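You operate a simulated robot arm through the tools that you are given. There is no shell and no other tool. Be economical: measure what you need, move in short steps, check, and stop when the job is done.

The job below is to be done with a simulated two-armed robot. You get a single attempt, and the scene is never put back.

TASK
Pick up the brush from the top of the board stand with one hand, pass it to the other hand and put it on the top of the side table. Take the blue paper cone on the top of the sample table and put it away on the top of the side table. Put the cone from the top of the sample table on the top of the cooling stand. Press the reel button two times. Open the right drawer of the parts bench, fetch the blue cloth from the top of the workbench and set it in the inside the right drawer of the parts bench, then shut the drawer. Open the middle drawer of the parts bench. Do these in any order. Set down upright: brush, cone.
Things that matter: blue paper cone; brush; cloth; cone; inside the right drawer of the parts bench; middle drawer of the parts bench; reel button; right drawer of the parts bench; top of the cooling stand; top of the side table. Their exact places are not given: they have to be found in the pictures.

Only the result counts: the job must be done as asked and must still hold three seconds after the hand-in. Knocking over, shifting, dropping, spilling or breaking anything else fails it. Flat cloth is picked up by pressing the open fingertips on it (5 to 10 N) and closing them slowly along it; thin cloth reads only 2 to 8 mm in the jaws.

THE ROBOT
Two 7-joint arms with fingered hands on one trunk, on a base that drives. Base frame: it is fixed to the floor where the robot stands at the start and does not move with it; the origin is under the middle of the robot, x ahead of it, y to its left, z up; the surface under the hand at the start is at about z = 740. Lengths are in mm, angles in degrees, forces in N, time in s.
The left shoulder is at the start at [30, 119, 1069], the right one opposite. With the tool pointing down near the work surface each hand reaches from about 100 to 740 mm from the robot's upright axis, wherever it stands, measured 20 degrees to its own side. Places, roughly: blue paper cone (7x7x17 cm) [5600, -2000, 1000]; brush (5x5x17 cm) [500, 200, 800]; cloth [-1250, -2000, 1000]; cone [5750, -2250, 1000]; inside the right drawer of the parts bench [1200, -2100, 700]; middle drawer of the parts bench [1900, -2000, 800]; reel button [4800, -2200, 1300]; right drawer of the parts bench [1200, -2000, 800]; top of the cooling stand [4500, 100, 800]; top of the side table [3100, -2200, 800]. Payload 3.8 kg a hand.
Tool frame (each hand has its own): the origin (TCP) lies between the finger pads and is the grasp point; the fingertips stand 25 mm ahead of it; z points along the fingers, y is the line along which they close. The gripper opens to 88 mm. The gripper's body begins 29 mm behind the TCP. The gripper is a hand of 4 fingers: y runs from the thumb to the fingers, the wrist lies at [-13, -106, -174] in the tool frame.
Orientation is that of the tool frame in the base frame, as a unit quaternion [x, y, z, w]. With the fingers straight down and the wrist toward the robot, the tool's x, y and z point along [0, 1, 0], [1, 0, 0] and [0, 0, -1] of the base frame.

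THE INTERFACE
- The arms move only by the tool apply_moves. It takes "left_targets", "right_targets" or both (then of equal length, played together; a hand with none holds still); each is a list that holds one entry, the list of rows, each a list of 6 numbers: the shift along the tool's x, y, z in mm, then the turn, a rotation vector about the tool's x, y, z in degrees. In form: [[[tx, ty, tz, ax, ay, az], ...]]. A call has 1 to 20 rows; each row shifts and turns the commanded pose from where the row before left it, along the tool's axes as they then stand. Each row takes 0.2 s and may step no farther than 50 mm and 8.6 degrees from the row before; otherwise, the whole call is refused. Where a pose cannot be reached the arm comes as near as it can. A force on the tool above 40 N (or 10 N above the force at the start of the call, whichever is more), or a blocked arm, ends the call early, and 0.2 s more pass. In this call time passes only in rows, and 0.2 s behind the last. The reply holds the time, the measured pose of the TCP, the force on the tool along the base axes, the opening and the grip force, in the units named above and with some noise, with the torque about the TCP (base axes, N m) and any sound that the robot's microphone picked up.
- Cameras (640 x 400 px; columns grow to the right, rows downward): "scene" is now at [59.4, 17.4, 1609]; the picture's right is [0.27, -0.96, 0.00], its down [-0.73, -0.20, -0.65] and it looks along [0.63, 0.17, -0.76] (base axes); focal length 277 px, centre (320, 200). "left" rides on the left gripper at [-64, -83, -98] in its tool frame; the picture's right is [-0.62, -0.37, 0.69], its down [0.71, -0.63, 0.30] and it looks along [0.32, 0.68, 0.65] (tool axes); focal length 265 px, centre (320, 200). "right" rides on the right gripper at [64, -83, -98] in its tool frame; the picture's right is [-0.62, 0.37, -0.69], its down [-0.71, -0.63, 0.30] and it looks along [-0.32, 0.68, 0.65] (tool axes); focal length 265 px, centre (320, 200).
- get_image(camera): a new picture of that camera. No time passes.
- slide_trunk(by): slides the trunk up (or, below 0, down) by that many mm; the arms and the scene camera ride with it, the base frame stays. It gives what a move gives, with no picture.
- drive_base(legs): drives the robot by 1 to 6 legs, each [ahead, left, turn to the left] in mm, mm and degrees, along the robot's own axes; the way and the turn of a leg run together, so that a leg with both is an arc; at most 1500 mm and 180 degrees a leg. The arms and the cameras ride along, it lands a little off, and it stops where it bumps. It gives what a move gives.
- set_fingers(index, middle, ring, thumb_bend, thumb_turn, hand): sets how far each is bent, from 0 (flat) to 100 (curled in); at 30 the hand is open as for a grip, at 70 the pads meet at the TCP. One left out holds its place. A second passes; each finger stops where it meets its share of the squeeze, and holds until it gets a number again. It is the only way to open and close the hand. It gives what a move gives, with no picture; readings hold the bend of each and the force on the fingers (four entries, about 0 where the hand has none), thumb and palm. thumb_turn goes from beside the hand (0) to across from the fingers (100), as for a grip.
- head_to(pan, tilt): turns the head with the scene camera to pan (to the left, within 120 degrees either way) and tilt (down, from -29 to 69), counted from straight ahead of the robot. It gives what a move gives.
- measure_at(camera, pixels): for up to 12 pixels [column, row] of the newest picture of that camera ("zoom" is the newest enlarged one), the place [x, y, z] in the base frame of the surface seen there, good to about 2 mm, but the place of the scene camera against the robot may be out by one fixed shift of up to 12 mm in any direction. No time passes.
- close_up(camera, box): a new picture of the part [left, top, right, bottom] of that camera's present view, enlarged. No time passes.
- job_done(): hands the job in; it is judged then, once.

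Go step by step. Measure first, check grasps and placings, and put right what went wrong. The budget is 131 turns and 162 pictures, counting those below and the enlarged ones. Unless the task says otherwise, let go and move clear before handing in, and close with one line.

The tools are called after "Call:" as name(argument=value, ...) on one line, values as JSON. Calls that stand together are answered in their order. apply_moves: Moves the arms, as the interface text tells. Its arguments: {"type":"object","properties":{"left_targets":{"type":"array","items":{"type":"array","items":{"type":"array","items":{"type":"number"}}}},"right_targets":{"type":"array","items":{"type":"array","items":{"type":"array","items":{"type":"number"}}}}},"required":[]} The other tools are called the same way: slide_trunk (by) slides the trunk up or down; set_fingers (index, middle, ring, thumb_bend, thumb_turn, hand) moves the fingers one by one; drive_base (legs) drives the base; head_to (pan, tilt) turns the head that bears the scene camera; get_image (camera) takes a picture; measure_at (camera, pixels) gives the place of the surface under pixels of a picture; close_up (camera, box) takes an enlarged picture of a part of a camera's view; job_done () hands the job in.

At the start:

```text
time_s: 0.0
left_ee_pos: [363.3, 337.7, 1061.8]
left_tcp_rot: [0.707, 0.707, 0.0, 0.0]
left_contact_force: [-0.5, 0.6, 0.5]
left_ft_torque: [0.01, 0.01, -0.03]
left_width: 87.6
left_gripper_force: 0.0
left_shape: jaw
left_bend: [30.0, 30.0, 30.0, 30.0, 98.0]
left_finger forces: [0.1, 0.0, 0.0, 0.1, 0.1, 0.0]
right_ee_pos: [429.4, 5.9, 1026.8]
right_tcp_rot: [0.707, 0.707, 0.0, 0.0]
right_contact_force: [-0.5, 0.8, 0.5]
right_ft_torque: [0.0, 0.02, -0.03]
right_width: 87.6
right_gripper_force: 0.1
right_shape: jaw
right_bend: [30.0, 30.0, 30.0, 30.0, 98.0]
right_finger forces: [0.1, 0.1, 0.0, 0.0, 0.0, 0.0]
trunk travel left (down, up): [-225.0, 365.0]
robot x, y, heading: [3.2, -1.2, -0.0]
head pan, tilt: [15.5, 49.5]
```

scene: 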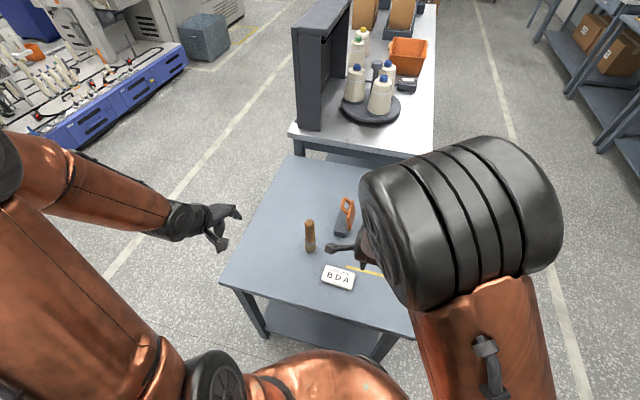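
right: 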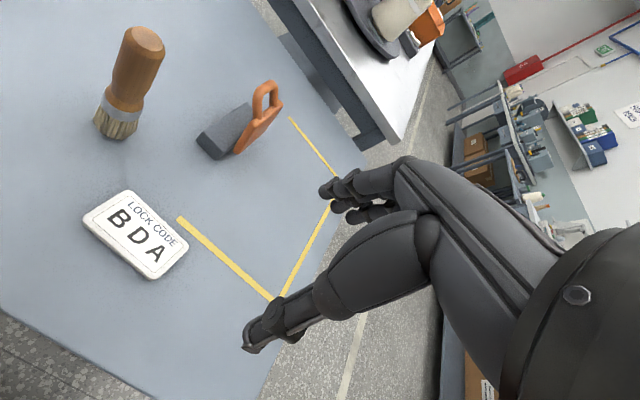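
left: 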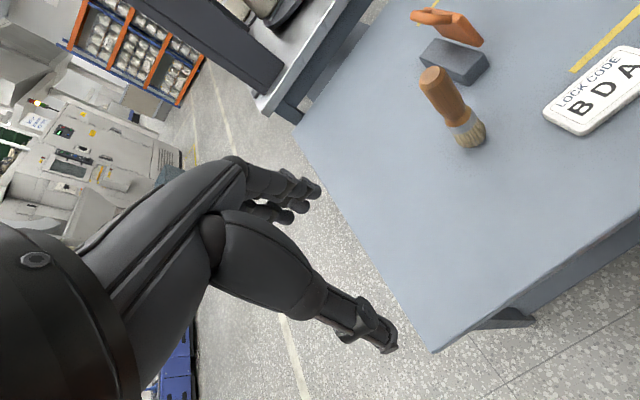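

The brush stands upright on its bristles at about (310,235) in the scene view, with the right hand near it. I'll measure it, along with the table around it.

Call:
measure_at(camera="scene", pixels=[[310, 222], [310, 235], [310, 250], [342, 225], [348, 205], [338, 278], [290, 240]])

Call:
measure_at(camera="right", pixels=[[145, 38], [135, 70], [122, 105], [115, 130], [60, 130], [140, 240]])

Call:
measure_at(camera="left", pixels=[[431, 75], [445, 95], [462, 122], [470, 142], [430, 200]])

```text
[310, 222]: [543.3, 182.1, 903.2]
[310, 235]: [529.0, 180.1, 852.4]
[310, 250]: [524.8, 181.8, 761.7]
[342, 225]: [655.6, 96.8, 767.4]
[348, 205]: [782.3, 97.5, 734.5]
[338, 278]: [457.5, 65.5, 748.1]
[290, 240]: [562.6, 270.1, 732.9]
```

```text
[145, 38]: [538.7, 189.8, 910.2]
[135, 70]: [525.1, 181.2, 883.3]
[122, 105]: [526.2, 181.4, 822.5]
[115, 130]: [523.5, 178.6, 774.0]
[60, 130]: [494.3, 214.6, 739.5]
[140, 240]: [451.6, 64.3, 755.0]
```

```text
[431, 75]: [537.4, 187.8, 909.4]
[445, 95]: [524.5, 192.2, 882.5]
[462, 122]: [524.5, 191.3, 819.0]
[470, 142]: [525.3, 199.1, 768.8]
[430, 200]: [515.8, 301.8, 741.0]
```

The brush axis is at about (538,188), spanning z 740 to 910. I'll take it from the left side with the left hand horizontal, then take its top with the right hand. First I'll turn the left hand and move it to the pre-grasp.

Call:
apply_moves(left_targets=[[[0, 0, 0, 0, -8.18, 0], [0, 0, 0, 0, -8.18, 0], [0, 0, 0, 0, -8.18, 0], [0, 0, 0, 0, -8.18, 0], [0, 0, 0, 0, -8.18, 0], [0, 0, 0, 0, -8.18, 0], [0, 0, 0, 0, -8.18, 0], [0, 0, 0, 0, -8.18, 0], [0, 0, 0, 0, -8.18, 0], [0, 0, 0, 0, -8.18, 0], [0, 0, 0, 0, -8.2, 0], [40, 36, 8, 0, 0, 0], [40, 36, 8, 0, 0, 0], [40, 36, 8, 0, 0, 0], [40, 36, 8, 0, 0, 0], [40, 32, 8, 0, 0, 0]]])

Call:
get_image(camera="scene")

Call:
get_image(camera="left")

```text
refused: row 12 steps farther than a row can; nothing moved
```

```text
158 pictures are left
```

scene: 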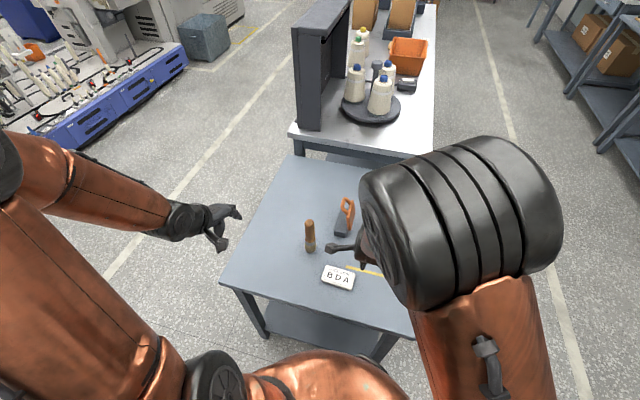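

```text
157 pictures are left
```

left: 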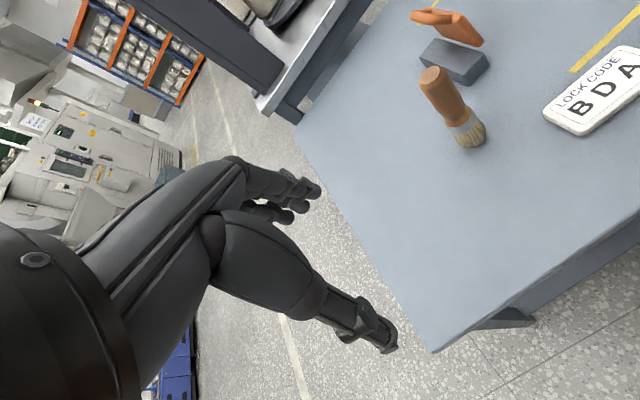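

The call was refused because row 12 stepped more than 50 mm. I'll retry with shorter steps.

Call:
apply_moves(left_targets=[[[0, 0, 0, 0, -8.18, 0], [0, 0, 0, 0, -8.18, 0], [0, 0, 0, 0, -8.18, 0], [0, 0, 0, 0, -8.18, 0], [0, 0, 0, 0, -8.18, 0], [0, 0, 0, 0, -8.18, 0], [0, 0, 0, 0, -8.18, 0], [0, 0, 0, 0, -8.18, 0], [0, 0, 0, 0, -8.18, 0], [0, 0, 0, 0, -8.18, 0], [0, 0, 0, 0, -8.2, 0], [33, 29, 6, 0, 0, 0], [33, 29, 6, 0, 0, 0], [33, 29, 6, 0, 0, 0], [33, 29, 6, 0, 0, 0], [33, 29, 6, 0, 0, 0], [33, 29, 6, 0, 0, 0]]])

Call:
get_image(camera="scene")

Call:
get_image(camera="left")

```text
time_s: 3.6
left_ee_pos: [537.4, 302.8, 862.7]
left_tcp_rot: [-0.499, -0.5, 0.502, -0.499]
left_contact_force: [-0.1, 0.1, -0.5]
left_ft_torque: [0.01, -0.02, -0.02]
left_width: 87.7
left_gripper_force: 0.1
left_shape: jaw
left_bend: [30.0, 30.0, 30.0, 30.0, 98.0]
left_finger forces: [0.0, 0.0, 0.0, 0.0, 0.0, 0.0]
right_ee_pos: [430.5, 4.7, 1026.4]
right_tcp_rot: [0.707, 0.707, 0.0, 0.0]
right_contact_force: [0.2, 0.5, 0.0]
right_ft_torque: [0.02, 0.0, -0.03]
right_width: 87.9
right_gripper_force: 0.1
right_shape: jaw
right_bend: [30.0, 30.0, 30.0, 30.0, 98.0]
right_finger forces: [0.0, 0.0, 0.0, 0.0, 0.1, 0.0]
trunk travel left (down, up): [-225.0, 365.0]
robot x, y, heading: [-3.2, -1.3, -0.2]
head pan, tilt: [15.5, 49.5]
```

```text
156 pictures are left
```

scene: 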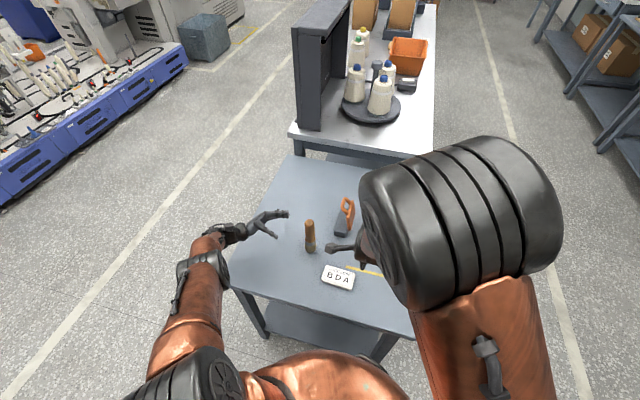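

```text
155 pictures are left
```

left: 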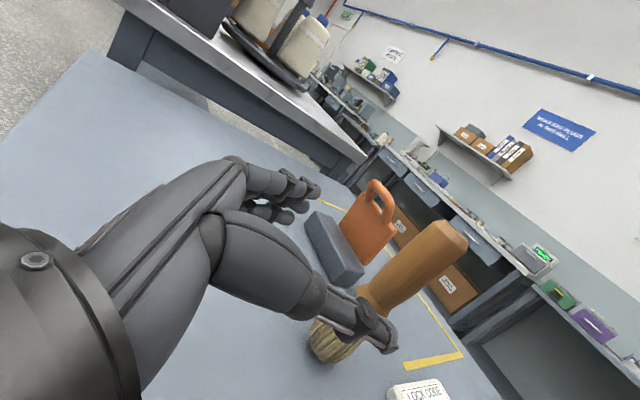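

The left hand is level at z 863 and lined up with the brush. I'll lower it to about z 810 and move in.

Call:
apply_moves(left_targets=[[[27, 1, 0, 0, 0, 0], [27, 1, 0, 0, 0, 0], [0, 1, 30, 0, 0, 0], [0, 1, 30, 0, 0, 0], [0, 0, 27, 0, 0, 0], [0, 0, 24, 0, 0, 0]]])

Call:
get_image(camera="left")

Call:
get_image(camera="right")

```text
time_s: 5.0
left_ee_pos: [521.8, 176.2, 831.2]
left_tcp_rot: [0.501, 0.5, -0.5, 0.499]
left_contact_force: [0.1, -0.3, -0.4]
left_ft_torque: [-0.02, 0.0, 0.01]
left_width: 87.6
left_gripper_force: 0.1
left_shape: jaw
left_bend: [30.0, 30.0, 30.0, 30.0, 98.0]
left_finger forces: [0.1, 0.0, 0.0, 0.0, 0.0, 0.0]
left hand out of reach, approached as far as the arm can: row 1, 2
right_ee_pos: [429.6, 5.2, 1026.6]
right_tcp_rot: [0.707, 0.707, -0.001, 0.0]
right_contact_force: [0.2, -0.8, -0.2]
right_ft_torque: [-0.01, -0.04, -0.02]
right_width: 87.7
right_gripper_force: 0.0
right_shape: jaw
right_bend: [30.0, 30.0, 30.0, 30.0, 98.0]
right_finger forces: [0.0, 0.0, 0.1, 0.0, 0.0, 0.0]
trunk travel left (down, up): [-225.0, 365.0]
robot x, y, heading: [5.0, 0.1, -0.2]
head pan, tilt: [15.5, 49.5]
```

```text
154 pictures are left
```

left: 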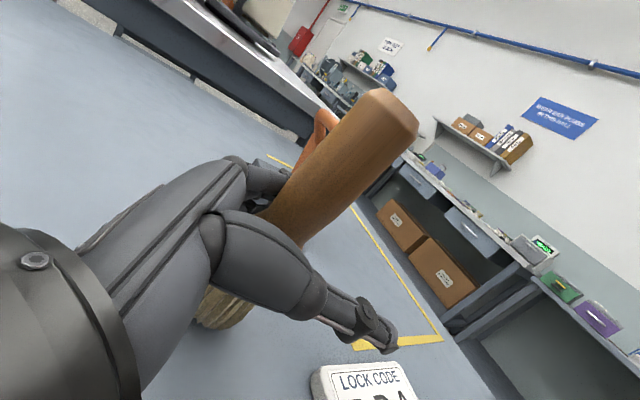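

```text
153 pictures are left
```

right: 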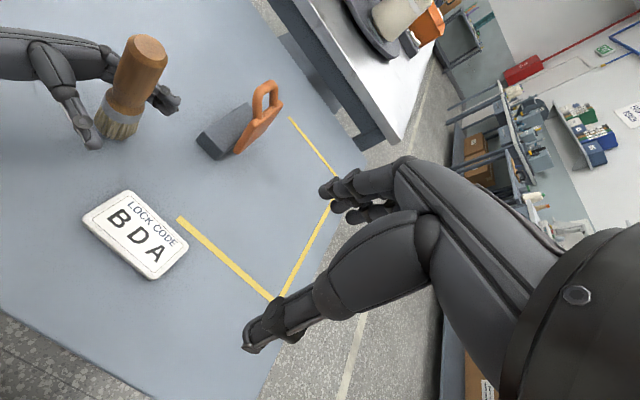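

The hand stopped at (522,176,831), limited by reach. I'll lower the trunk 25 mm and then shift 18 mm forward.

Call:
slide_trunk(by=-25)

Call:
apply_moves(left_targets=[[[0, 10, -5, 0, 0, 0], [0, 9, -5, 0, 0, 0]]])

Call:
get_image(camera="right")

```text
time_s: 5.7
left_ee_pos: [519.9, 175.2, 806.6]
left_tcp_rot: [0.5, 0.5, -0.499, 0.501]
left_contact_force: [1.0, 0.1, -0.7]
left_ft_torque: [0.02, 0.04, 0.02]
left_width: 87.6
left_gripper_force: 0.0
left_shape: jaw
left_bend: [30.0, 30.0, 30.0, 30.0, 98.0]
left_finger forces: [0.1, 0.0, 0.0, 0.0, 0.0, 0.0]
right_ee_pos: [429.0, 5.7, 1003.1]
right_tcp_rot: [0.707, 0.707, 0.0, 0.001]
right_contact_force: [-0.4, -0.2, 0.3]
right_ft_torque: [-0.01, -0.01, -0.04]
right_width: 87.2
right_gripper_force: 0.0
right_shape: jaw
right_bend: [30.0, 30.0, 30.0, 30.0, 98.0]
right_finger forces: [0.0, 0.1, 0.1, 0.1, 0.1, 0.0]
trunk travel left (down, up): [-200.0, 390.0]
robot x, y, heading: [0.3, 0.3, 0.2]
head pan, tilt: [15.5, 49.5]
```

```text
time_s: 6.3
left_ee_pos: [541.3, 186.7, 806.8]
left_tcp_rot: [0.5, 0.5, -0.5, 0.5]
left_contact_force: [-0.5, -1.1, 0.0]
left_ft_torque: [0.01, 0.0, -0.01]
left_width: 87.7
left_gripper_force: 0.1
left_shape: jaw
left_bend: [30.0, 30.0, 30.0, 30.0, 98.0]
left_finger forces: [0.1, 0.1, 0.0, 0.0, 0.0, 0.0]
right_ee_pos: [429.3, 6.1, 1000.9]
right_tcp_rot: [0.707, 0.707, 0.0, 0.0]
right_contact_force: [0.4, -0.1, -0.6]
right_ft_torque: [-0.03, -0.04, -0.01]
right_width: 87.6
right_gripper_force: 0.1
right_shape: jaw
right_bend: [30.0, 30.0, 30.0, 30.0, 98.0]
right_finger forces: [0.0, 0.0, 0.0, 0.0, 0.0, 0.0]
trunk travel left (down, up): [-200.0, 390.0]
robot x, y, heading: [1.9, 3.1, 0.1]
head pan, tilt: [15.5, 49.5]
```

```text
152 pictures are left
```

right: 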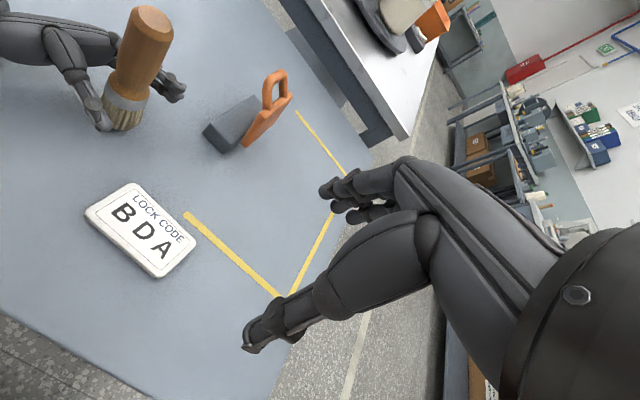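

The hand now brackets the brush, so I'll close it.

Call:
set_fingers(hand="left", index=65, middle=65, ring=65, thumb_bend=65)

Call:
get_image(camera="right")

```text
time_s: 7.3
left_ee_pos: [540.6, 185.4, 807.1]
left_tcp_rot: [0.501, 0.5, -0.5, 0.5]
left_contact_force: [0.4, -0.6, 0.0]
left_ft_torque: [-0.02, -0.03, -0.01]
left_width: 23.8
left_gripper_force: 7.2
left_shape: fingers
left_bend: [58.0, 65.0, 63.0, 59.0, 97.0]
left_finger forces: [6.3, 0.0, 1.2, 0.0, 7.3, 0.1]
right_ee_pos: [429.6, 5.1, 1002.4]
right_tcp_rot: [0.708, 0.707, 0.0, 0.0]
right_contact_force: [-0.3, 0.6, 0.0]
right_ft_torque: [0.02, 0.04, 0.03]
right_width: 87.8
right_gripper_force: 0.1
right_shape: jaw
right_bend: [30.0, 30.0, 30.0, 30.0, 98.0]
right_finger forces: [0.0, 0.1, 0.0, 0.0, 0.1, 0.0]
trunk travel left (down, up): [-200.0, 390.0]
robot x, y, heading: [-0.0, 1.6, -0.1]
head pan, tilt: [15.5, 49.5]
```

```text
151 pictures are left
```

right: 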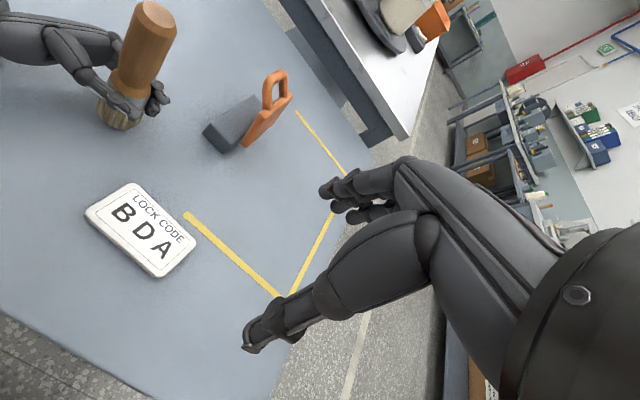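

Call:
set_fingers(hand="left", index=72, middle=78, ring=78, thumb_bend=68)

Call:
apply_moves(left_targets=[[[-15, 0, 0, 0, 0, 0], [-30, 0, 0, 0, 0, 0], [-35, 0, 0, 0, 0, 0]]])

Call:
get_image(camera="right")

Call:
get_image(camera="left")

```text
time_s: 8.3
left_ee_pos: [540.4, 185.1, 806.9]
left_tcp_rot: [0.5, 0.5, -0.5, 0.5]
left_contact_force: [-0.3, -1.2, 0.1]
left_ft_torque: [0.0, 0.0, 0.01]
left_width: 19.5
left_gripper_force: 17.6
left_shape: fingers
left_bend: [71.0, 76.0, 76.0, 60.0, 94.0]
left_finger forces: [7.4, 6.8, 5.7, 0.0, 17.0, 0.0]
right_ee_pos: [428.7, 4.8, 1002.6]
right_tcp_rot: [0.708, 0.707, 0.001, -0.001]
right_contact_force: [0.6, -0.1, 0.3]
right_ft_torque: [0.0, 0.04, -0.03]
right_width: 87.7
right_gripper_force: 0.0
right_shape: jaw
right_bend: [30.0, 30.0, 30.0, 30.0, 98.0]
right_finger forces: [0.0, 0.0, 0.1, 0.0, 0.1, 0.0]
trunk travel left (down, up): [-200.0, 390.0]
robot x, y, heading: [1.5, 2.1, 0.2]
head pan, tilt: [15.5, 49.5]
```

```text
time_s: 9.1
left_ee_pos: [540.9, 187.3, 888.1]
left_tcp_rot: [-0.5, -0.499, 0.5, -0.5]
left_contact_force: [-0.5, -0.7, -1.6]
left_ft_torque: [-0.01, 0.0, 0.0]
left_width: 19.6
left_gripper_force: 18.2
left_shape: fingers
left_bend: [71.0, 76.0, 76.0, 60.0, 94.0]
left_finger forces: [7.4, 6.7, 5.5, 0.1, 16.9, 0.0]
right_ee_pos: [428.5, 4.3, 1002.5]
right_tcp_rot: [0.707, 0.707, 0.001, 0.0]
right_contact_force: [1.1, 0.3, -0.2]
right_ft_torque: [0.0, 0.01, 0.02]
right_width: 87.4
right_gripper_force: 0.1
right_shape: jaw
right_bend: [30.0, 30.0, 30.0, 30.0, 98.0]
right_finger forces: [0.1, 0.0, 0.1, 0.1, 0.0, 0.0]
trunk travel left (down, up): [-200.0, 390.0]
robot x, y, heading: [0.9, 5.7, 0.0]
head pan, tilt: [15.5, 49.5]
```

```text
150 pictures are left
```

right: 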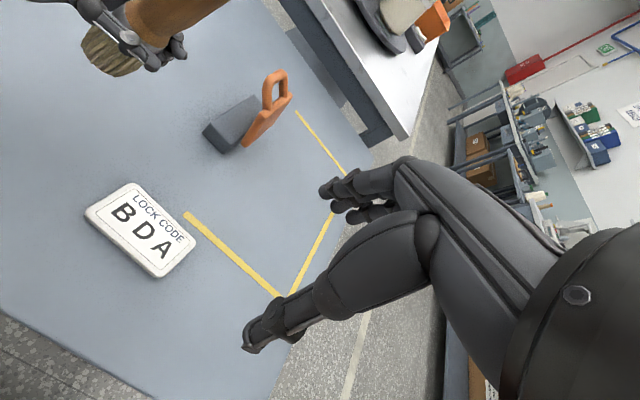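

```text
149 pictures are left
```

left: 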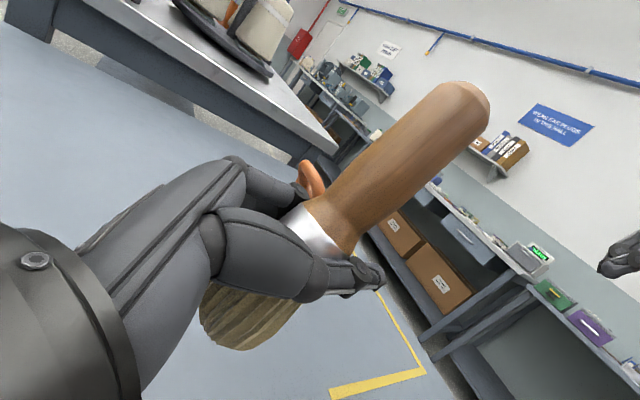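

The lift is clean and the brush is held at its waist. I'll bring it toward the middle while raising the right hand.

Call:
apply_moves(left_targets=[[[0, -12, 20, 0, 0, 0], [0, -12, 20, 0, 0, 0], [0, -12, 20, 0, 0, 0], [0, -12, 20, 0, 0, 0], [0, -12, 20, 0, 0, 0]]], right_targets=[[[0, 0, -24, 0, 0, 0], [0, 0, -24, 0, 0, 0], [0, 0, -24, 0, 0, 0], [0, 0, -24, 0, 0, 0], [0, 0, -24, 0, 0, 0]]])

Call:
get_image(camera="right")

Call:
get_image(camera="left")

```text
time_s: 10.3
left_ee_pos: [481.8, 87.7, 888.2]
left_tcp_rot: [0.5, 0.5, -0.5, 0.5]
left_contact_force: [0.0, -0.1, -0.9]
left_ft_torque: [0.01, 0.0, 0.0]
left_width: 19.4
left_gripper_force: 17.8
left_shape: fingers
left_bend: [71.0, 76.0, 76.0, 60.0, 94.0]
left_finger forces: [7.3, 6.5, 5.3, 0.0, 16.6, 0.0]
right_ee_pos: [427.9, 4.4, 1123.3]
right_tcp_rot: [0.707, 0.707, 0.001, 0.001]
right_contact_force: [0.1, 0.2, 0.7]
right_ft_torque: [0.02, 0.01, 0.02]
right_width: 87.7
right_gripper_force: 0.1
right_shape: jaw
right_bend: [30.0, 30.0, 30.0, 30.0, 98.0]
right_finger forces: [0.0, 0.1, 0.0, 0.1, 0.0, 0.0]
trunk travel left (down, up): [-200.0, 390.0]
robot x, y, heading: [-2.4, 0.7, -0.2]
head pan, tilt: [15.5, 49.5]
```

```text
148 pictures are left
```

right: 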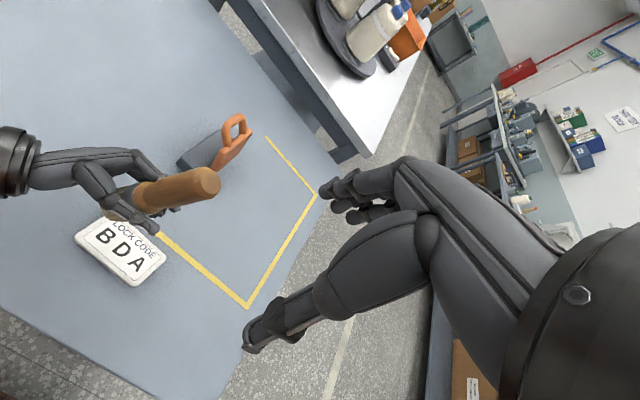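

```text
147 pictures are left
```

left: 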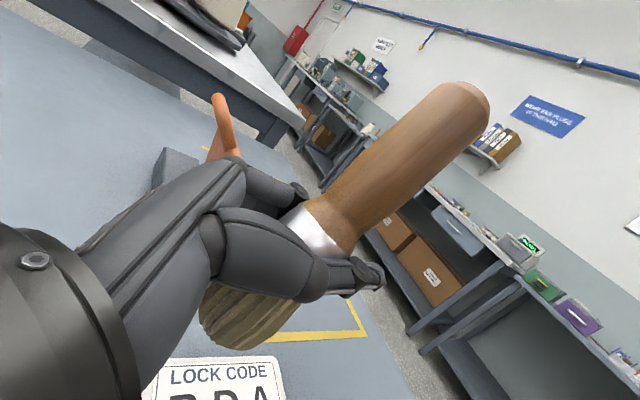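

Call:
measure_at(camera="right", pixels=[[207, 182], [216, 188], [205, 170], [205, 196], [180, 190], [150, 195]])

Call:
measure_at(camera="left", pixels=[[470, 93], [440, 130], [400, 165], [345, 215], [320, 235]])

```text
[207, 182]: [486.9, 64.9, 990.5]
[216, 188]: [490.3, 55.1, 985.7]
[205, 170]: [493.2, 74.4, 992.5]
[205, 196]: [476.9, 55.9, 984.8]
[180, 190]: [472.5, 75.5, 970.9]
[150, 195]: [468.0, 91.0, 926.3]
```

```text
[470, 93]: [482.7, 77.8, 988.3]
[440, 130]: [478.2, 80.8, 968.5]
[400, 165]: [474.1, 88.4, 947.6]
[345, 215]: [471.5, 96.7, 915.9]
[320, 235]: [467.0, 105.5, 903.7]
```

The brush top leans about 15° toward -Y. I'll turn the left hand to stand it upright and measure again.

Call:
apply_moves(left_targets=[[[0, 0, 0, 0, -7, 0], [0, 0, 0, 0, -7, 0]]])

Call:
close_up(camera="right", box=[60, 100, 300, 250])

Call:
get_image(camera="scene")

```text
time_s: 10.9
left_ee_pos: [481.7, 86.6, 888.7]
left_tcp_rot: [-0.435, -0.435, 0.558, -0.558]
left_contact_force: [-0.5, -0.1, -0.9]
left_ft_torque: [-0.01, 0.04, 0.01]
left_width: 19.2
left_gripper_force: 17.8
left_shape: fingers
left_bend: [71.0, 76.0, 76.0, 60.0, 94.0]
left_finger forces: [7.2, 6.5, 5.2, 0.1, 16.6, 0.0]
right_ee_pos: [428.8, 5.6, 1122.8]
right_tcp_rot: [0.707, 0.707, 0.0, 0.0]
right_contact_force: [0.3, 0.6, 1.2]
right_ft_torque: [-0.01, 0.03, 0.02]
right_width: 87.6
right_gripper_force: 0.1
right_shape: jaw
right_bend: [30.0, 30.0, 30.0, 30.0, 98.0]
right_finger forces: [0.0, 0.0, 0.0, 0.0, 0.0, 0.1]
trunk travel left (down, up): [-200.0, 390.0]
robot x, y, heading: [-4.0, -3.3, 0.0]
head pan, tilt: [15.5, 49.5]
```

```text
2.67 times, centred on (180, 175) of right
```

zoom: 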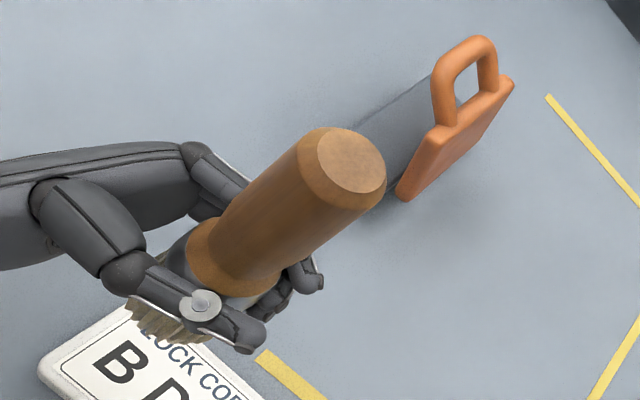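

```text
145 pictures are left
```

scene: 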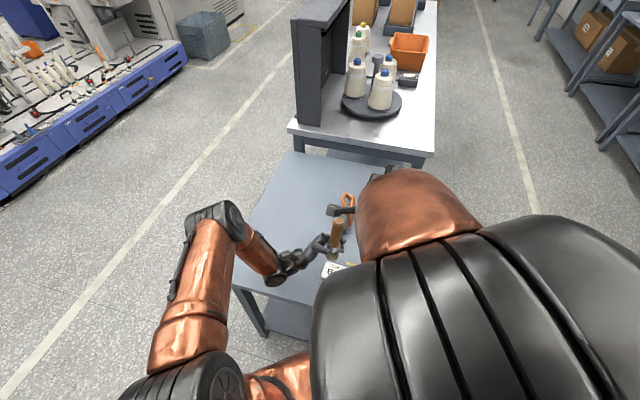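

Call:
measure_at(camera="zoom", pixels=[[350, 162], [325, 145], [375, 178], [345, 185], [300, 190], [270, 225], [240, 260]])

```text
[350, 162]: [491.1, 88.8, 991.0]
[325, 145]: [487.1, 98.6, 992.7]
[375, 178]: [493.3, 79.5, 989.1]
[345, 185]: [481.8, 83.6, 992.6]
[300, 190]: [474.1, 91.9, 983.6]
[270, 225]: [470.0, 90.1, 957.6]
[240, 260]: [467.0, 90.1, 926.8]
```

The brush is now upright with its top centre at (490,89,991). I'll bring the right hand above it and then lower it with the fingers open.

Call:
apply_moves(right_targets=[[[28, 20, 0, 0, 0, 0], [28, 20, 0, 0, 0, 0], [28, 20, 0, 0, 0, 0], [0, 0, -1, 0, 0, 0]]])

Call:
get_image(camera="right")

```text
time_s: 11.9
left_ee_pos: [482.5, 86.3, 887.5]
left_tcp_rot: [-0.435, -0.435, 0.558, -0.557]
left_contact_force: [0.4, 0.0, -0.2]
left_ft_torque: [-0.01, 0.0, 0.01]
left_width: 19.2
left_gripper_force: 18.0
left_shape: fingers
left_bend: [71.0, 76.0, 76.0, 60.0, 94.0]
left_finger forces: [7.3, 6.5, 5.2, 0.1, 16.6, 0.0]
right_ee_pos: [488.4, 88.4, 1122.0]
right_tcp_rot: [0.707, 0.707, 0.0, 0.0]
right_contact_force: [-0.1, -0.7, 0.2]
right_ft_torque: [0.01, 0.03, 0.0]
right_width: 87.9
right_gripper_force: 0.0
right_shape: jaw
right_bend: [30.0, 30.0, 30.0, 30.0, 98.0]
right_finger forces: [0.0, 0.1, 0.1, 0.1, 0.0, 0.1]
trunk travel left (down, up): [-200.0, 390.0]
robot x, y, heading: [0.0, -0.4, 0.1]
head pan, tilt: [15.5, 49.5]
```

```text
144 pictures are left
```

right: 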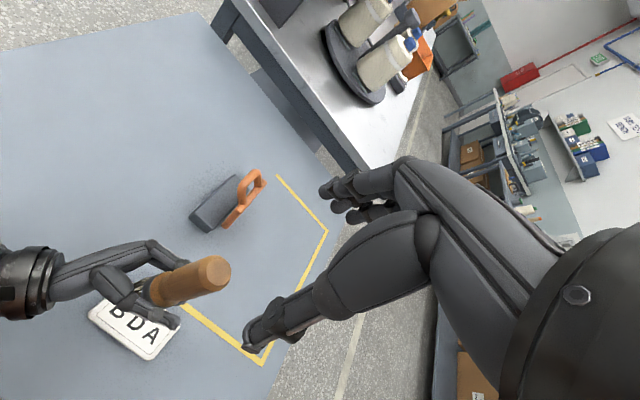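

Call:
apply_moves(right_targets=[[[0, 0, 30, 0, 0, 0], [0, 0, 30, 0, 0, 0], [0, 0, 30, 0, 0, 0], [0, 0, 20, 0, 0, 0], [0, 0, 20, 0, 0, 0], [0, 0, 18, 0, 0, 0]]])

Call:
get_image(camera="right")

Call:
get_image(camera="left")

```text
time_s: 13.3
left_ee_pos: [481.8, 87.2, 887.1]
left_tcp_rot: [0.436, 0.436, -0.557, 0.557]
left_contact_force: [-0.3, -0.2, -1.7]
left_ft_torque: [0.01, -0.02, 0.04]
left_width: 19.5
left_gripper_force: 18.3
left_shape: fingers
left_bend: [71.0, 76.0, 76.0, 60.0, 94.0]
left_finger forces: [7.3, 6.4, 5.1, 0.1, 16.5, 0.1]
right_ee_pos: [487.8, 91.3, 975.3]
right_tcp_rot: [0.707, 0.707, 0.0, 0.0]
right_contact_force: [-0.3, 0.2, 0.4]
right_ft_torque: [0.01, 0.01, 0.01]
right_width: 87.5
right_gripper_force: 0.0
right_shape: jaw
right_bend: [30.0, 30.0, 30.0, 30.0, 98.0]
right_finger forces: [0.0, 0.0, 0.1, 0.0, 0.0, 0.0]
trunk travel left (down, up): [-200.0, 390.0]
robot x, y, heading: [2.0, -0.9, 0.0]
head pan, tilt: [15.5, 49.5]
```

```text
143 pictures are left
```

right: 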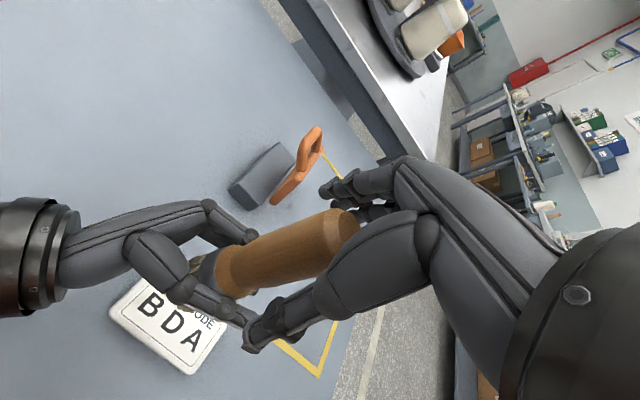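

```text
142 pictures are left
```

left: 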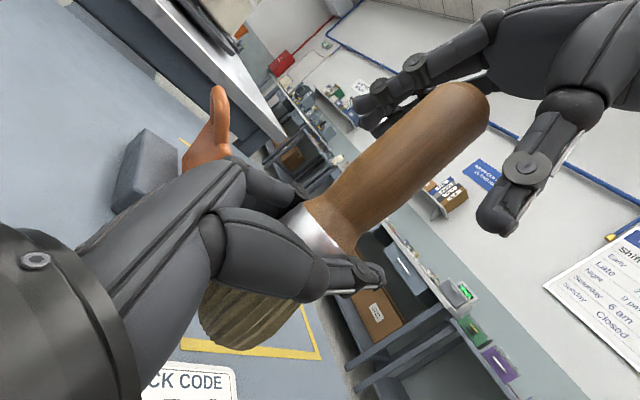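

The brush handle is between the right-hand fingers, so I'll close the right hand on it.

Call:
set_fingers(hand="right", index=65, middle=65, ring=65, thumb_bend=65)

Call:
get_image(camera="left")

```text
time_s: 14.3
left_ee_pos: [481.7, 86.0, 886.5]
left_tcp_rot: [-0.435, -0.435, 0.557, -0.557]
left_contact_force: [-0.1, 0.5, 0.2]
left_ft_torque: [-0.01, -0.02, 0.01]
left_width: 19.4
left_gripper_force: 17.8
left_shape: fingers
left_bend: [71.0, 76.0, 76.0, 60.0, 94.0]
left_finger forces: [7.3, 6.3, 5.3, 0.0, 16.5, 0.0]
right_ee_pos: [489.2, 89.7, 974.2]
right_tcp_rot: [0.707, 0.707, 0.0, 0.0]
right_contact_force: [0.3, -0.5, -0.3]
right_ft_torque: [-0.02, 0.0, 0.02]
right_width: 25.3
right_gripper_force: 5.4
right_shape: fingers
right_bend: [59.0, 62.0, 65.0, 57.0, 97.0]
right_finger forces: [3.6, 2.2, 0.0, 0.0, 5.6, 0.0]
trunk travel left (down, up): [-200.0, 390.0]
robot x, y, heading: [0.6, 3.0, -0.2]
head pan, tilt: [15.5, 49.5]
```

```text
141 pictures are left
```

left: 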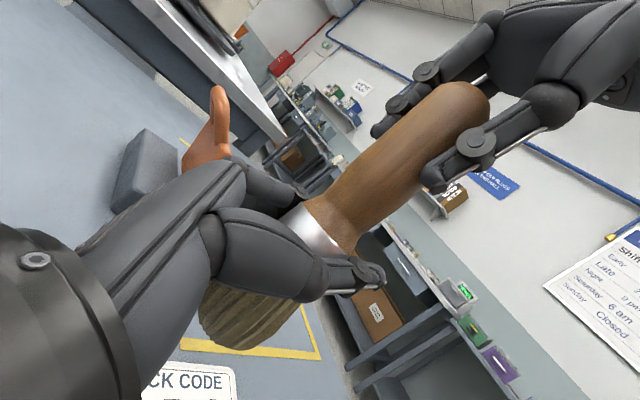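

Call:
set_fingers(hand="right", index=72, middle=76, ring=76, thumb_bend=68)

Call:
set_fingers(hand="left", index=45, middle=45, ring=45, thumb_bend=45)

Call:
set_fingers(hand="left", index=28, middle=28, ring=28, thumb_bend=28)

Call:
get_image(camera="left")

Call:
get_image(camera="right")

```text
time_s: 15.3
left_ee_pos: [482.4, 87.2, 886.6]
left_tcp_rot: [-0.435, -0.435, 0.558, -0.557]
left_contact_force: [-2.1, 1.3, 4.7]
left_ft_torque: [-0.1, -0.22, -0.05]
left_width: 19.3
left_gripper_force: 17.7
left_shape: fingers
left_bend: [72.0, 76.0, 76.0, 60.0, 94.0]
left_finger forces: [5.6, 6.3, 6.0, 0.0, 17.3, 0.0]
right_ee_pos: [487.9, 89.2, 974.5]
right_tcp_rot: [0.707, 0.707, 0.0, 0.0]
right_contact_force: [2.3, -1.1, -4.3]
right_ft_torque: [0.01, -0.03, 0.09]
right_width: 24.2
right_gripper_force: 14.0
right_shape: fingers
right_bend: [61.0, 72.0, 76.0, 56.0, 96.0]
right_finger forces: [7.3, 8.2, 0.0, 0.0, 12.1, 0.0]
trunk travel left (down, up): [-200.0, 390.0]
robot x, y, heading: [-0.1, -1.4, -0.2]
head pan, tilt: [15.5, 49.5]
```

```text
time_s: 16.3
left_ee_pos: [482.4, 85.4, 887.5]
left_tcp_rot: [0.436, 0.436, -0.557, 0.557]
left_contact_force: [-0.5, 0.2, 0.0]
left_ft_torque: [-0.01, 0.0, -0.01]
left_width: 52.1
left_gripper_force: 0.0
left_shape: fingers
left_bend: [45.0, 45.0, 45.0, 45.0, 97.0]
left_finger forces: [0.0, 0.0, 0.0, 0.1, 0.0, 0.0]
right_ee_pos: [487.5, 90.9, 975.9]
right_tcp_rot: [0.707, 0.707, 0.0, 0.0]
right_contact_force: [0.3, 0.0, 0.5]
right_ft_torque: [0.0, 0.0, 0.03]
right_width: 24.0
right_gripper_force: 14.2
right_shape: fingers
right_bend: [71.0, 73.0, 76.0, 56.0, 95.0]
right_finger forces: [6.7, 7.8, 0.0, 0.0, 13.0, 0.0]
trunk travel left (down, up): [-200.0, 390.0]
robot x, y, heading: [0.7, -2.4, -0.3]
head pan, tilt: [15.5, 49.5]
```

```text
time_s: 17.3
left_ee_pos: [481.6, 87.0, 886.1]
left_tcp_rot: [0.435, 0.435, -0.557, 0.557]
left_contact_force: [0.0, -0.8, -0.2]
left_ft_torque: [-0.01, 0.02, 0.02]
left_width: 88.4
left_gripper_force: 0.1
left_shape: fingers
left_bend: [28.0, 28.0, 28.0, 28.0, 97.0]
left_finger forces: [0.0, 0.0, 0.0, 0.0, 0.0, 0.0]
right_ee_pos: [487.6, 89.7, 973.8]
right_tcp_rot: [0.707, 0.707, -0.001, 0.0]
right_contact_force: [-0.4, -0.1, 1.1]
right_ft_torque: [0.0, 0.02, 0.0]
right_width: 24.4
right_gripper_force: 13.6
right_shape: fingers
right_bend: [71.0, 73.0, 76.0, 56.0, 95.0]
right_finger forces: [6.7, 7.9, 0.0, 0.1, 13.0, 0.0]
trunk travel left (down, up): [-200.0, 390.0]
robot x, y, heading: [-4.3, 3.4, -0.1]
head pan, tilt: [15.5, 49.5]
```

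```text
140 pictures are left
```

left: 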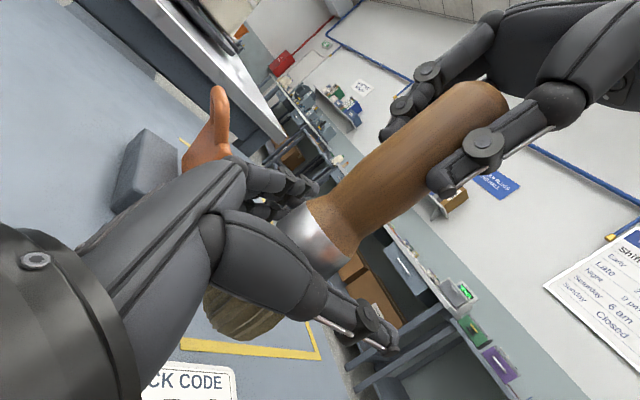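

```text
139 pictures are left
```

right: 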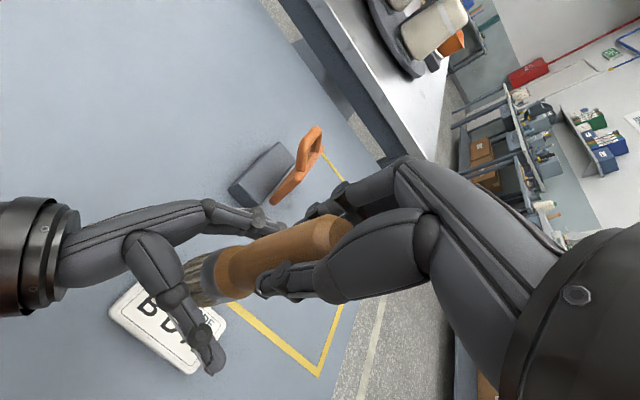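

The right hand holds the brush alone. I'll withdraw the left hand, raise the right, and look around toward the right side.

Call:
apply_moves(left_targets=[[[0, 0, -45, 0, 0, 0], [0, 0, -45, 0, 0, 0], [0, 0, -45, 0, 0, 0], [-40, -20, 0, 0, 7, 0], [-40, -25, 0, 0, 7, 0], [-40, -25, 0, 0, 0, 0]]], right_targets=[[[0, 0, -5, 0, 0, 0], [0, 0, -10, 0, 0, 0], [0, 0, -20, 0, 0, 0], [-20, -20, -30, 0, 0, 0], [-30, -30, -20, 0, 0, 0], [-30, -30, 0, 0, 0, 0]]])

Call:
drive_base(legs=[[-350, 0, 0], [0, 0, -60]])

Call:
head_to(pan=0, tilt=15)

Call:
get_image(camera="scene")

Call:
get_image(camera="right")

```text
time_s: 18.7
left_ee_pos: [410.3, 230.5, 972.9]
left_tcp_rot: [0.501, 0.5, -0.499, 0.5]
left_contact_force: [-0.9, 0.2, -0.5]
left_ft_torque: [0.02, -0.01, 0.01]
left_width: 88.5
left_gripper_force: 0.1
left_shape: fingers
left_bend: [28.0, 28.0, 28.0, 28.0, 97.0]
left_finger forces: [0.0, 0.1, 0.0, 0.0, 0.0, 0.0]
right_ee_pos: [403.5, 7.9, 1061.5]
right_tcp_rot: [0.707, 0.707, 0.001, 0.0]
right_contact_force: [0.0, 0.0, -0.7]
right_ft_torque: [0.02, 0.03, 0.01]
right_width: 24.2
right_gripper_force: 13.5
right_shape: fingers
right_bend: [71.0, 73.0, 76.0, 56.0, 95.0]
right_finger forces: [6.5, 7.8, 0.0, 0.0, 12.8, 0.0]
trunk travel left (down, up): [-200.0, 390.0]
robot x, y, heading: [-1.5, -1.2, 0.0]
head pan, tilt: [15.5, 49.5]
```

```text
time_s: 23.6
left_ee_pos: [57.0, -243.4, 973.1]
left_tcp_rot: [-0.683, -0.182, 0.684, -0.182]
left_contact_force: [0.3, 0.2, 0.1]
left_ft_torque: [0.0, -0.01, 0.01]
left_width: 88.4
left_gripper_force: 0.0
left_shape: fingers
left_bend: [28.0, 28.0, 28.0, 28.0, 97.0]
left_finger forces: [0.0, 0.0, 0.0, 0.0, 0.1, 0.1]
right_ee_pos: [-138.8, -350.4, 1059.5]
right_tcp_rot: [0.966, 0.257, -0.001, 0.001]
right_contact_force: [-0.4, 0.0, -1.4]
right_ft_torque: [0.0, -0.01, 0.01]
right_width: 23.8
right_gripper_force: 13.3
right_shape: fingers
right_bend: [71.0, 73.0, 76.0, 56.0, 95.0]
right_finger forces: [6.3, 7.7, 0.0, 0.0, 12.3, 0.0]
trunk travel left (down, up): [-200.0, 390.0]
robot x, y, heading: [-352.3, -0.2, -60.1]
head pan, tilt: [15.5, 49.5]
```

```text
time_s: 24.6
left_ee_pos: [57.5, -243.5, 973.0]
left_tcp_rot: [0.684, 0.182, -0.683, 0.182]
left_contact_force: [-0.3, -0.3, -0.3]
left_ft_torque: [-0.02, 0.04, 0.0]
left_width: 88.1
left_gripper_force: 0.1
left_shape: fingers
left_bend: [28.0, 28.0, 28.0, 28.0, 97.0]
left_finger forces: [0.0, 0.0, 0.1, 0.0, 0.0, 0.0]
right_ee_pos: [-139.0, -350.1, 1060.0]
right_tcp_rot: [0.966, 0.258, 0.0, 0.001]
right_contact_force: [0.2, -0.1, -0.9]
right_ft_torque: [0.0, -0.01, 0.01]
right_width: 24.1
right_gripper_force: 13.0
right_shape: fingers
right_bend: [71.0, 73.0, 76.0, 56.0, 95.0]
right_finger forces: [6.2, 7.8, 0.0, 0.0, 12.4, 0.0]
trunk travel left (down, up): [-200.0, 390.0]
robot x, y, heading: [-351.1, -5.1, -60.4]
head pan, tilt: [0.0, 15.0]
```

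```text
138 pictures are left
```

scene: 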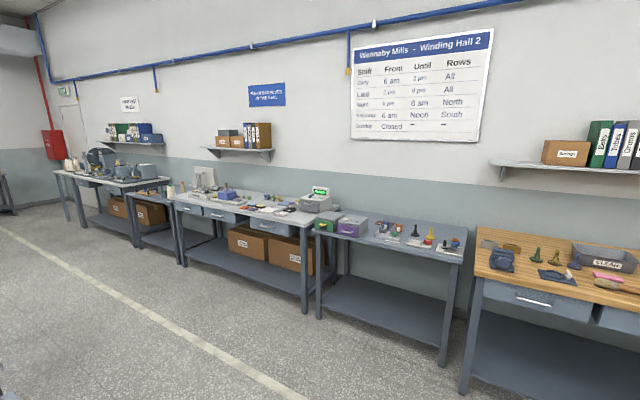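

```text
137 pictures are left
```

right: 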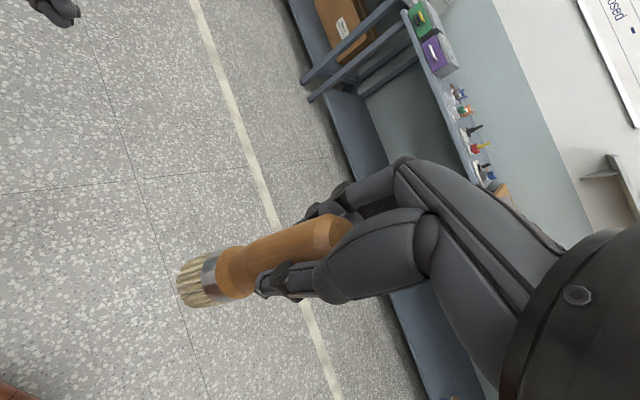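

The line along the wall is visible: the wooden workbench on the right, the parts bench in the middle and the side table beyond it. I'll zoom in for details.

Call:
close_up(camera="scene", box=[170, 160, 350, 275])

Call:
measure_at(camera="zoom", pixels=[[380, 205], [190, 195], [60, 170], [500, 160], [20, 120], [560, 235]])

Call:
close_up(camera="scene", box=[40, 140, 200, 240])

Call:
measure_at(camera="zoom", pixels=[[90, 120], [250, 60], [460, 180], [420, 240], [520, 240], [250, 170]])

Call:
close_up(camera="scene", box=[460, 210, 640, 320])

Call:
measure_at(camera="zoom", pixels=[[350, 240], [500, 250], [150, 190], [260, 330], [80, 250], [370, 215]])

```text
3.48 times, centred on (260, 218) of scene
```

zoom: 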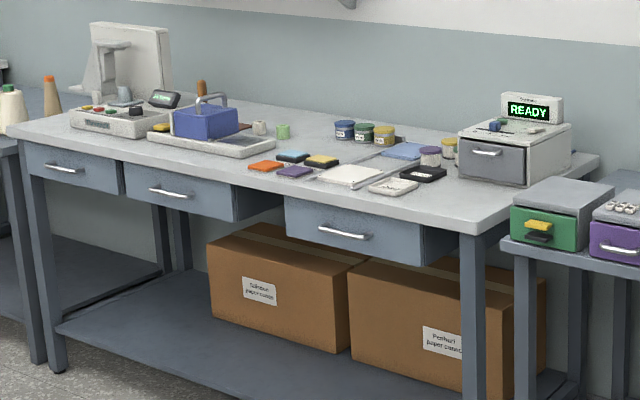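

```text
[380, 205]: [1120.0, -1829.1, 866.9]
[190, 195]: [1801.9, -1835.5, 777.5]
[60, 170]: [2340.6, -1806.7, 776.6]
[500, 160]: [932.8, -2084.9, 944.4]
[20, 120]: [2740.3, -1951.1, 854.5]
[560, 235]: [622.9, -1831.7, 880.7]
```

```text
4.00 times, centred on (120, 190) of scene
```

zoom: 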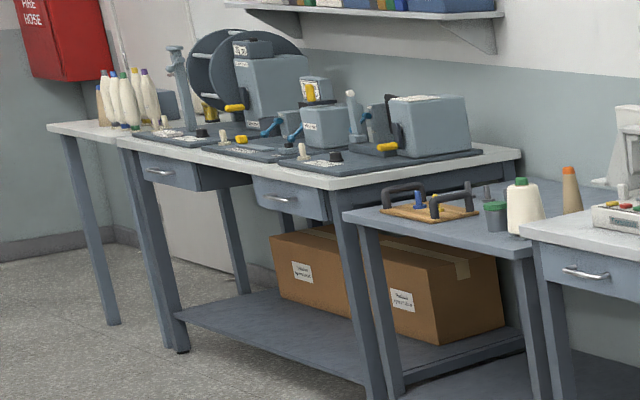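

```text
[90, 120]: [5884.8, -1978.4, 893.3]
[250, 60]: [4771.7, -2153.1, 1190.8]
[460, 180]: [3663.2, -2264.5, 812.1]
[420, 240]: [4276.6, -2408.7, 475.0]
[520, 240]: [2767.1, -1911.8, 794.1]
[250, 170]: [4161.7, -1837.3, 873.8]
```

```text
3.56 times, centred on (550, 265) of scene
```

zoom: 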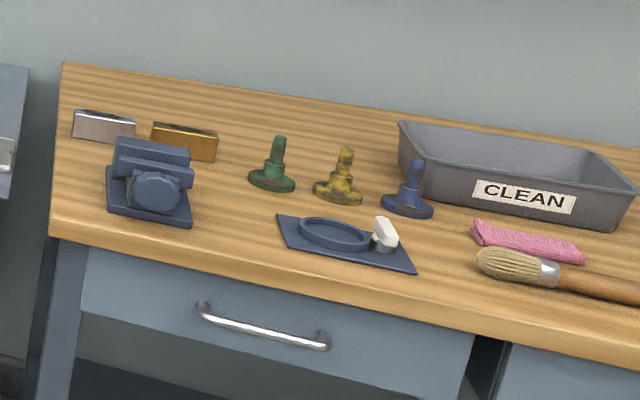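

```text
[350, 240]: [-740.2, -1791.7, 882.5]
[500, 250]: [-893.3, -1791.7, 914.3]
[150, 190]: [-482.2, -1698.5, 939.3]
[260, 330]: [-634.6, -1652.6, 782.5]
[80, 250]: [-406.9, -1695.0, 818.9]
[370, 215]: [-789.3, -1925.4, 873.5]
```

The side table is past the parts bench at x of about 2800 to 3500. I'll turn to face the wall, go down the aisle and slide left to x of about 3100.

Call:
drive_base(legs=[[0, 0, -29.6], [950, 0, 0], [0, 1500, 0], [0, 1500, 0], [0, 450, 0]])

Call:
head_to(pan=0, tilt=30)

Call:
get_image(camera="scene")

Call:
get_image(camera="right")

```text
time_s: 47.5
left_ee_pos: [3367.9, -1337.7, 972.2]
left_tcp_rot: [-0.707, -0.012, 0.707, -0.013]
left_contact_force: [-0.4, -0.6, -0.2]
left_ft_torque: [0.04, -0.01, 0.01]
left_width: 88.2
left_gripper_force: 0.1
left_shape: fingers
left_bend: [28.0, 28.0, 28.0, 28.0, 97.0]
left_finger forces: [0.0, 0.1, 0.0, 0.0, 0.0, 0.0]
right_ee_pos: [3145.3, -1341.4, 1061.2]
right_tcp_rot: [1.0, 0.018, -0.001, 0.0]
right_contact_force: [0.9, 0.2, -0.9]
right_ft_torque: [-0.03, 0.03, 0.01]
right_width: 23.8
right_gripper_force: 12.9
right_shape: fingers
right_bend: [71.0, 73.0, 76.0, 56.0, 95.0]
right_finger forces: [6.3, 7.8, 0.0, 0.0, 12.4, 0.0]
trunk travel left (down, up): [-200.0, 390.0]
robot x, y, heading: [3121.3, -933.4, -88.1]
head pan, tilt: [0.0, 15.0]
```

```text
time_s: 48.3
left_ee_pos: [3367.6, -1338.7, 971.6]
left_tcp_rot: [0.707, 0.012, -0.707, 0.013]
left_contact_force: [0.3, -0.3, 0.4]
left_ft_torque: [-0.01, 0.01, -0.01]
left_width: 88.3
left_gripper_force: 0.0
left_shape: fingers
left_bend: [28.0, 28.0, 28.0, 28.0, 97.0]
left_finger forces: [0.1, 0.0, 0.0, 0.0, 0.1, 0.0]
right_ee_pos: [3143.6, -1343.0, 1060.3]
right_tcp_rot: [1.0, 0.018, 0.0, 0.001]
right_contact_force: [-0.1, -0.9, -1.1]
right_ft_torque: [0.01, -0.01, 0.0]
right_width: 23.7
right_gripper_force: 13.3
right_shape: fingers
right_bend: [71.0, 73.0, 76.0, 56.0, 95.0]
right_finger forces: [6.3, 7.8, 0.0, 0.0, 12.3, 0.0]
trunk travel left (down, up): [-200.0, 390.0]
robot x, y, heading: [3121.8, -935.9, -87.9]
head pan, tilt: [0.0, 30.0]
```

```text
133 pictures are left
```

scene: 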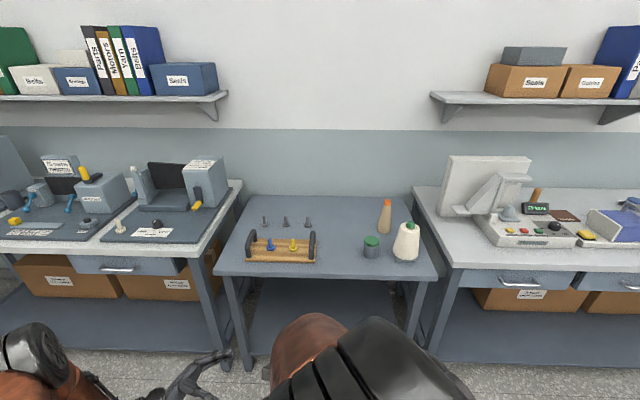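

```text
132 pictures are left
```

right: 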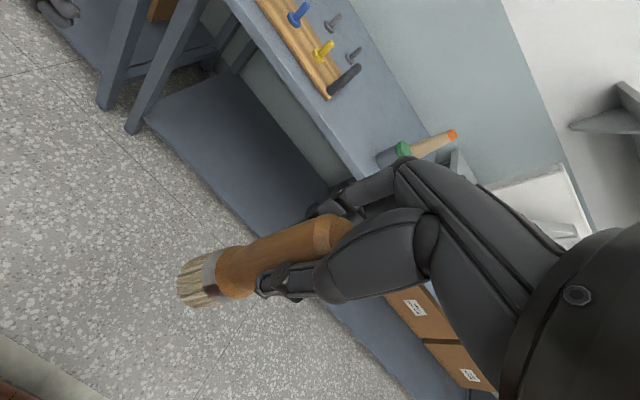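

The side table is ahead, with free space between the tray (280,248) and the cup (371,247). I'll measure it.

Call:
measure_at(camera="scene", pixels=[[340, 240], [340, 215], [340, 272], [312, 262], [363, 255], [308, 227], [383, 230], [400, 258], [225, 275], [437, 277], [340, 200]])

```text
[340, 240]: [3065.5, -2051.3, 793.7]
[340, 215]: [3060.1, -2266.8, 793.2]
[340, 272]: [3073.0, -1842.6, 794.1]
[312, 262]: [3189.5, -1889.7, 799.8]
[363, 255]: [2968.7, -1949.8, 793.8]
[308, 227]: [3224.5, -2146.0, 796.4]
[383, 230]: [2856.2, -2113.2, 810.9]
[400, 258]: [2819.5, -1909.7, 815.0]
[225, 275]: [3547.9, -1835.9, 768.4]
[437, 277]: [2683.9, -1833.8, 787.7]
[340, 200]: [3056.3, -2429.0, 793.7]
```

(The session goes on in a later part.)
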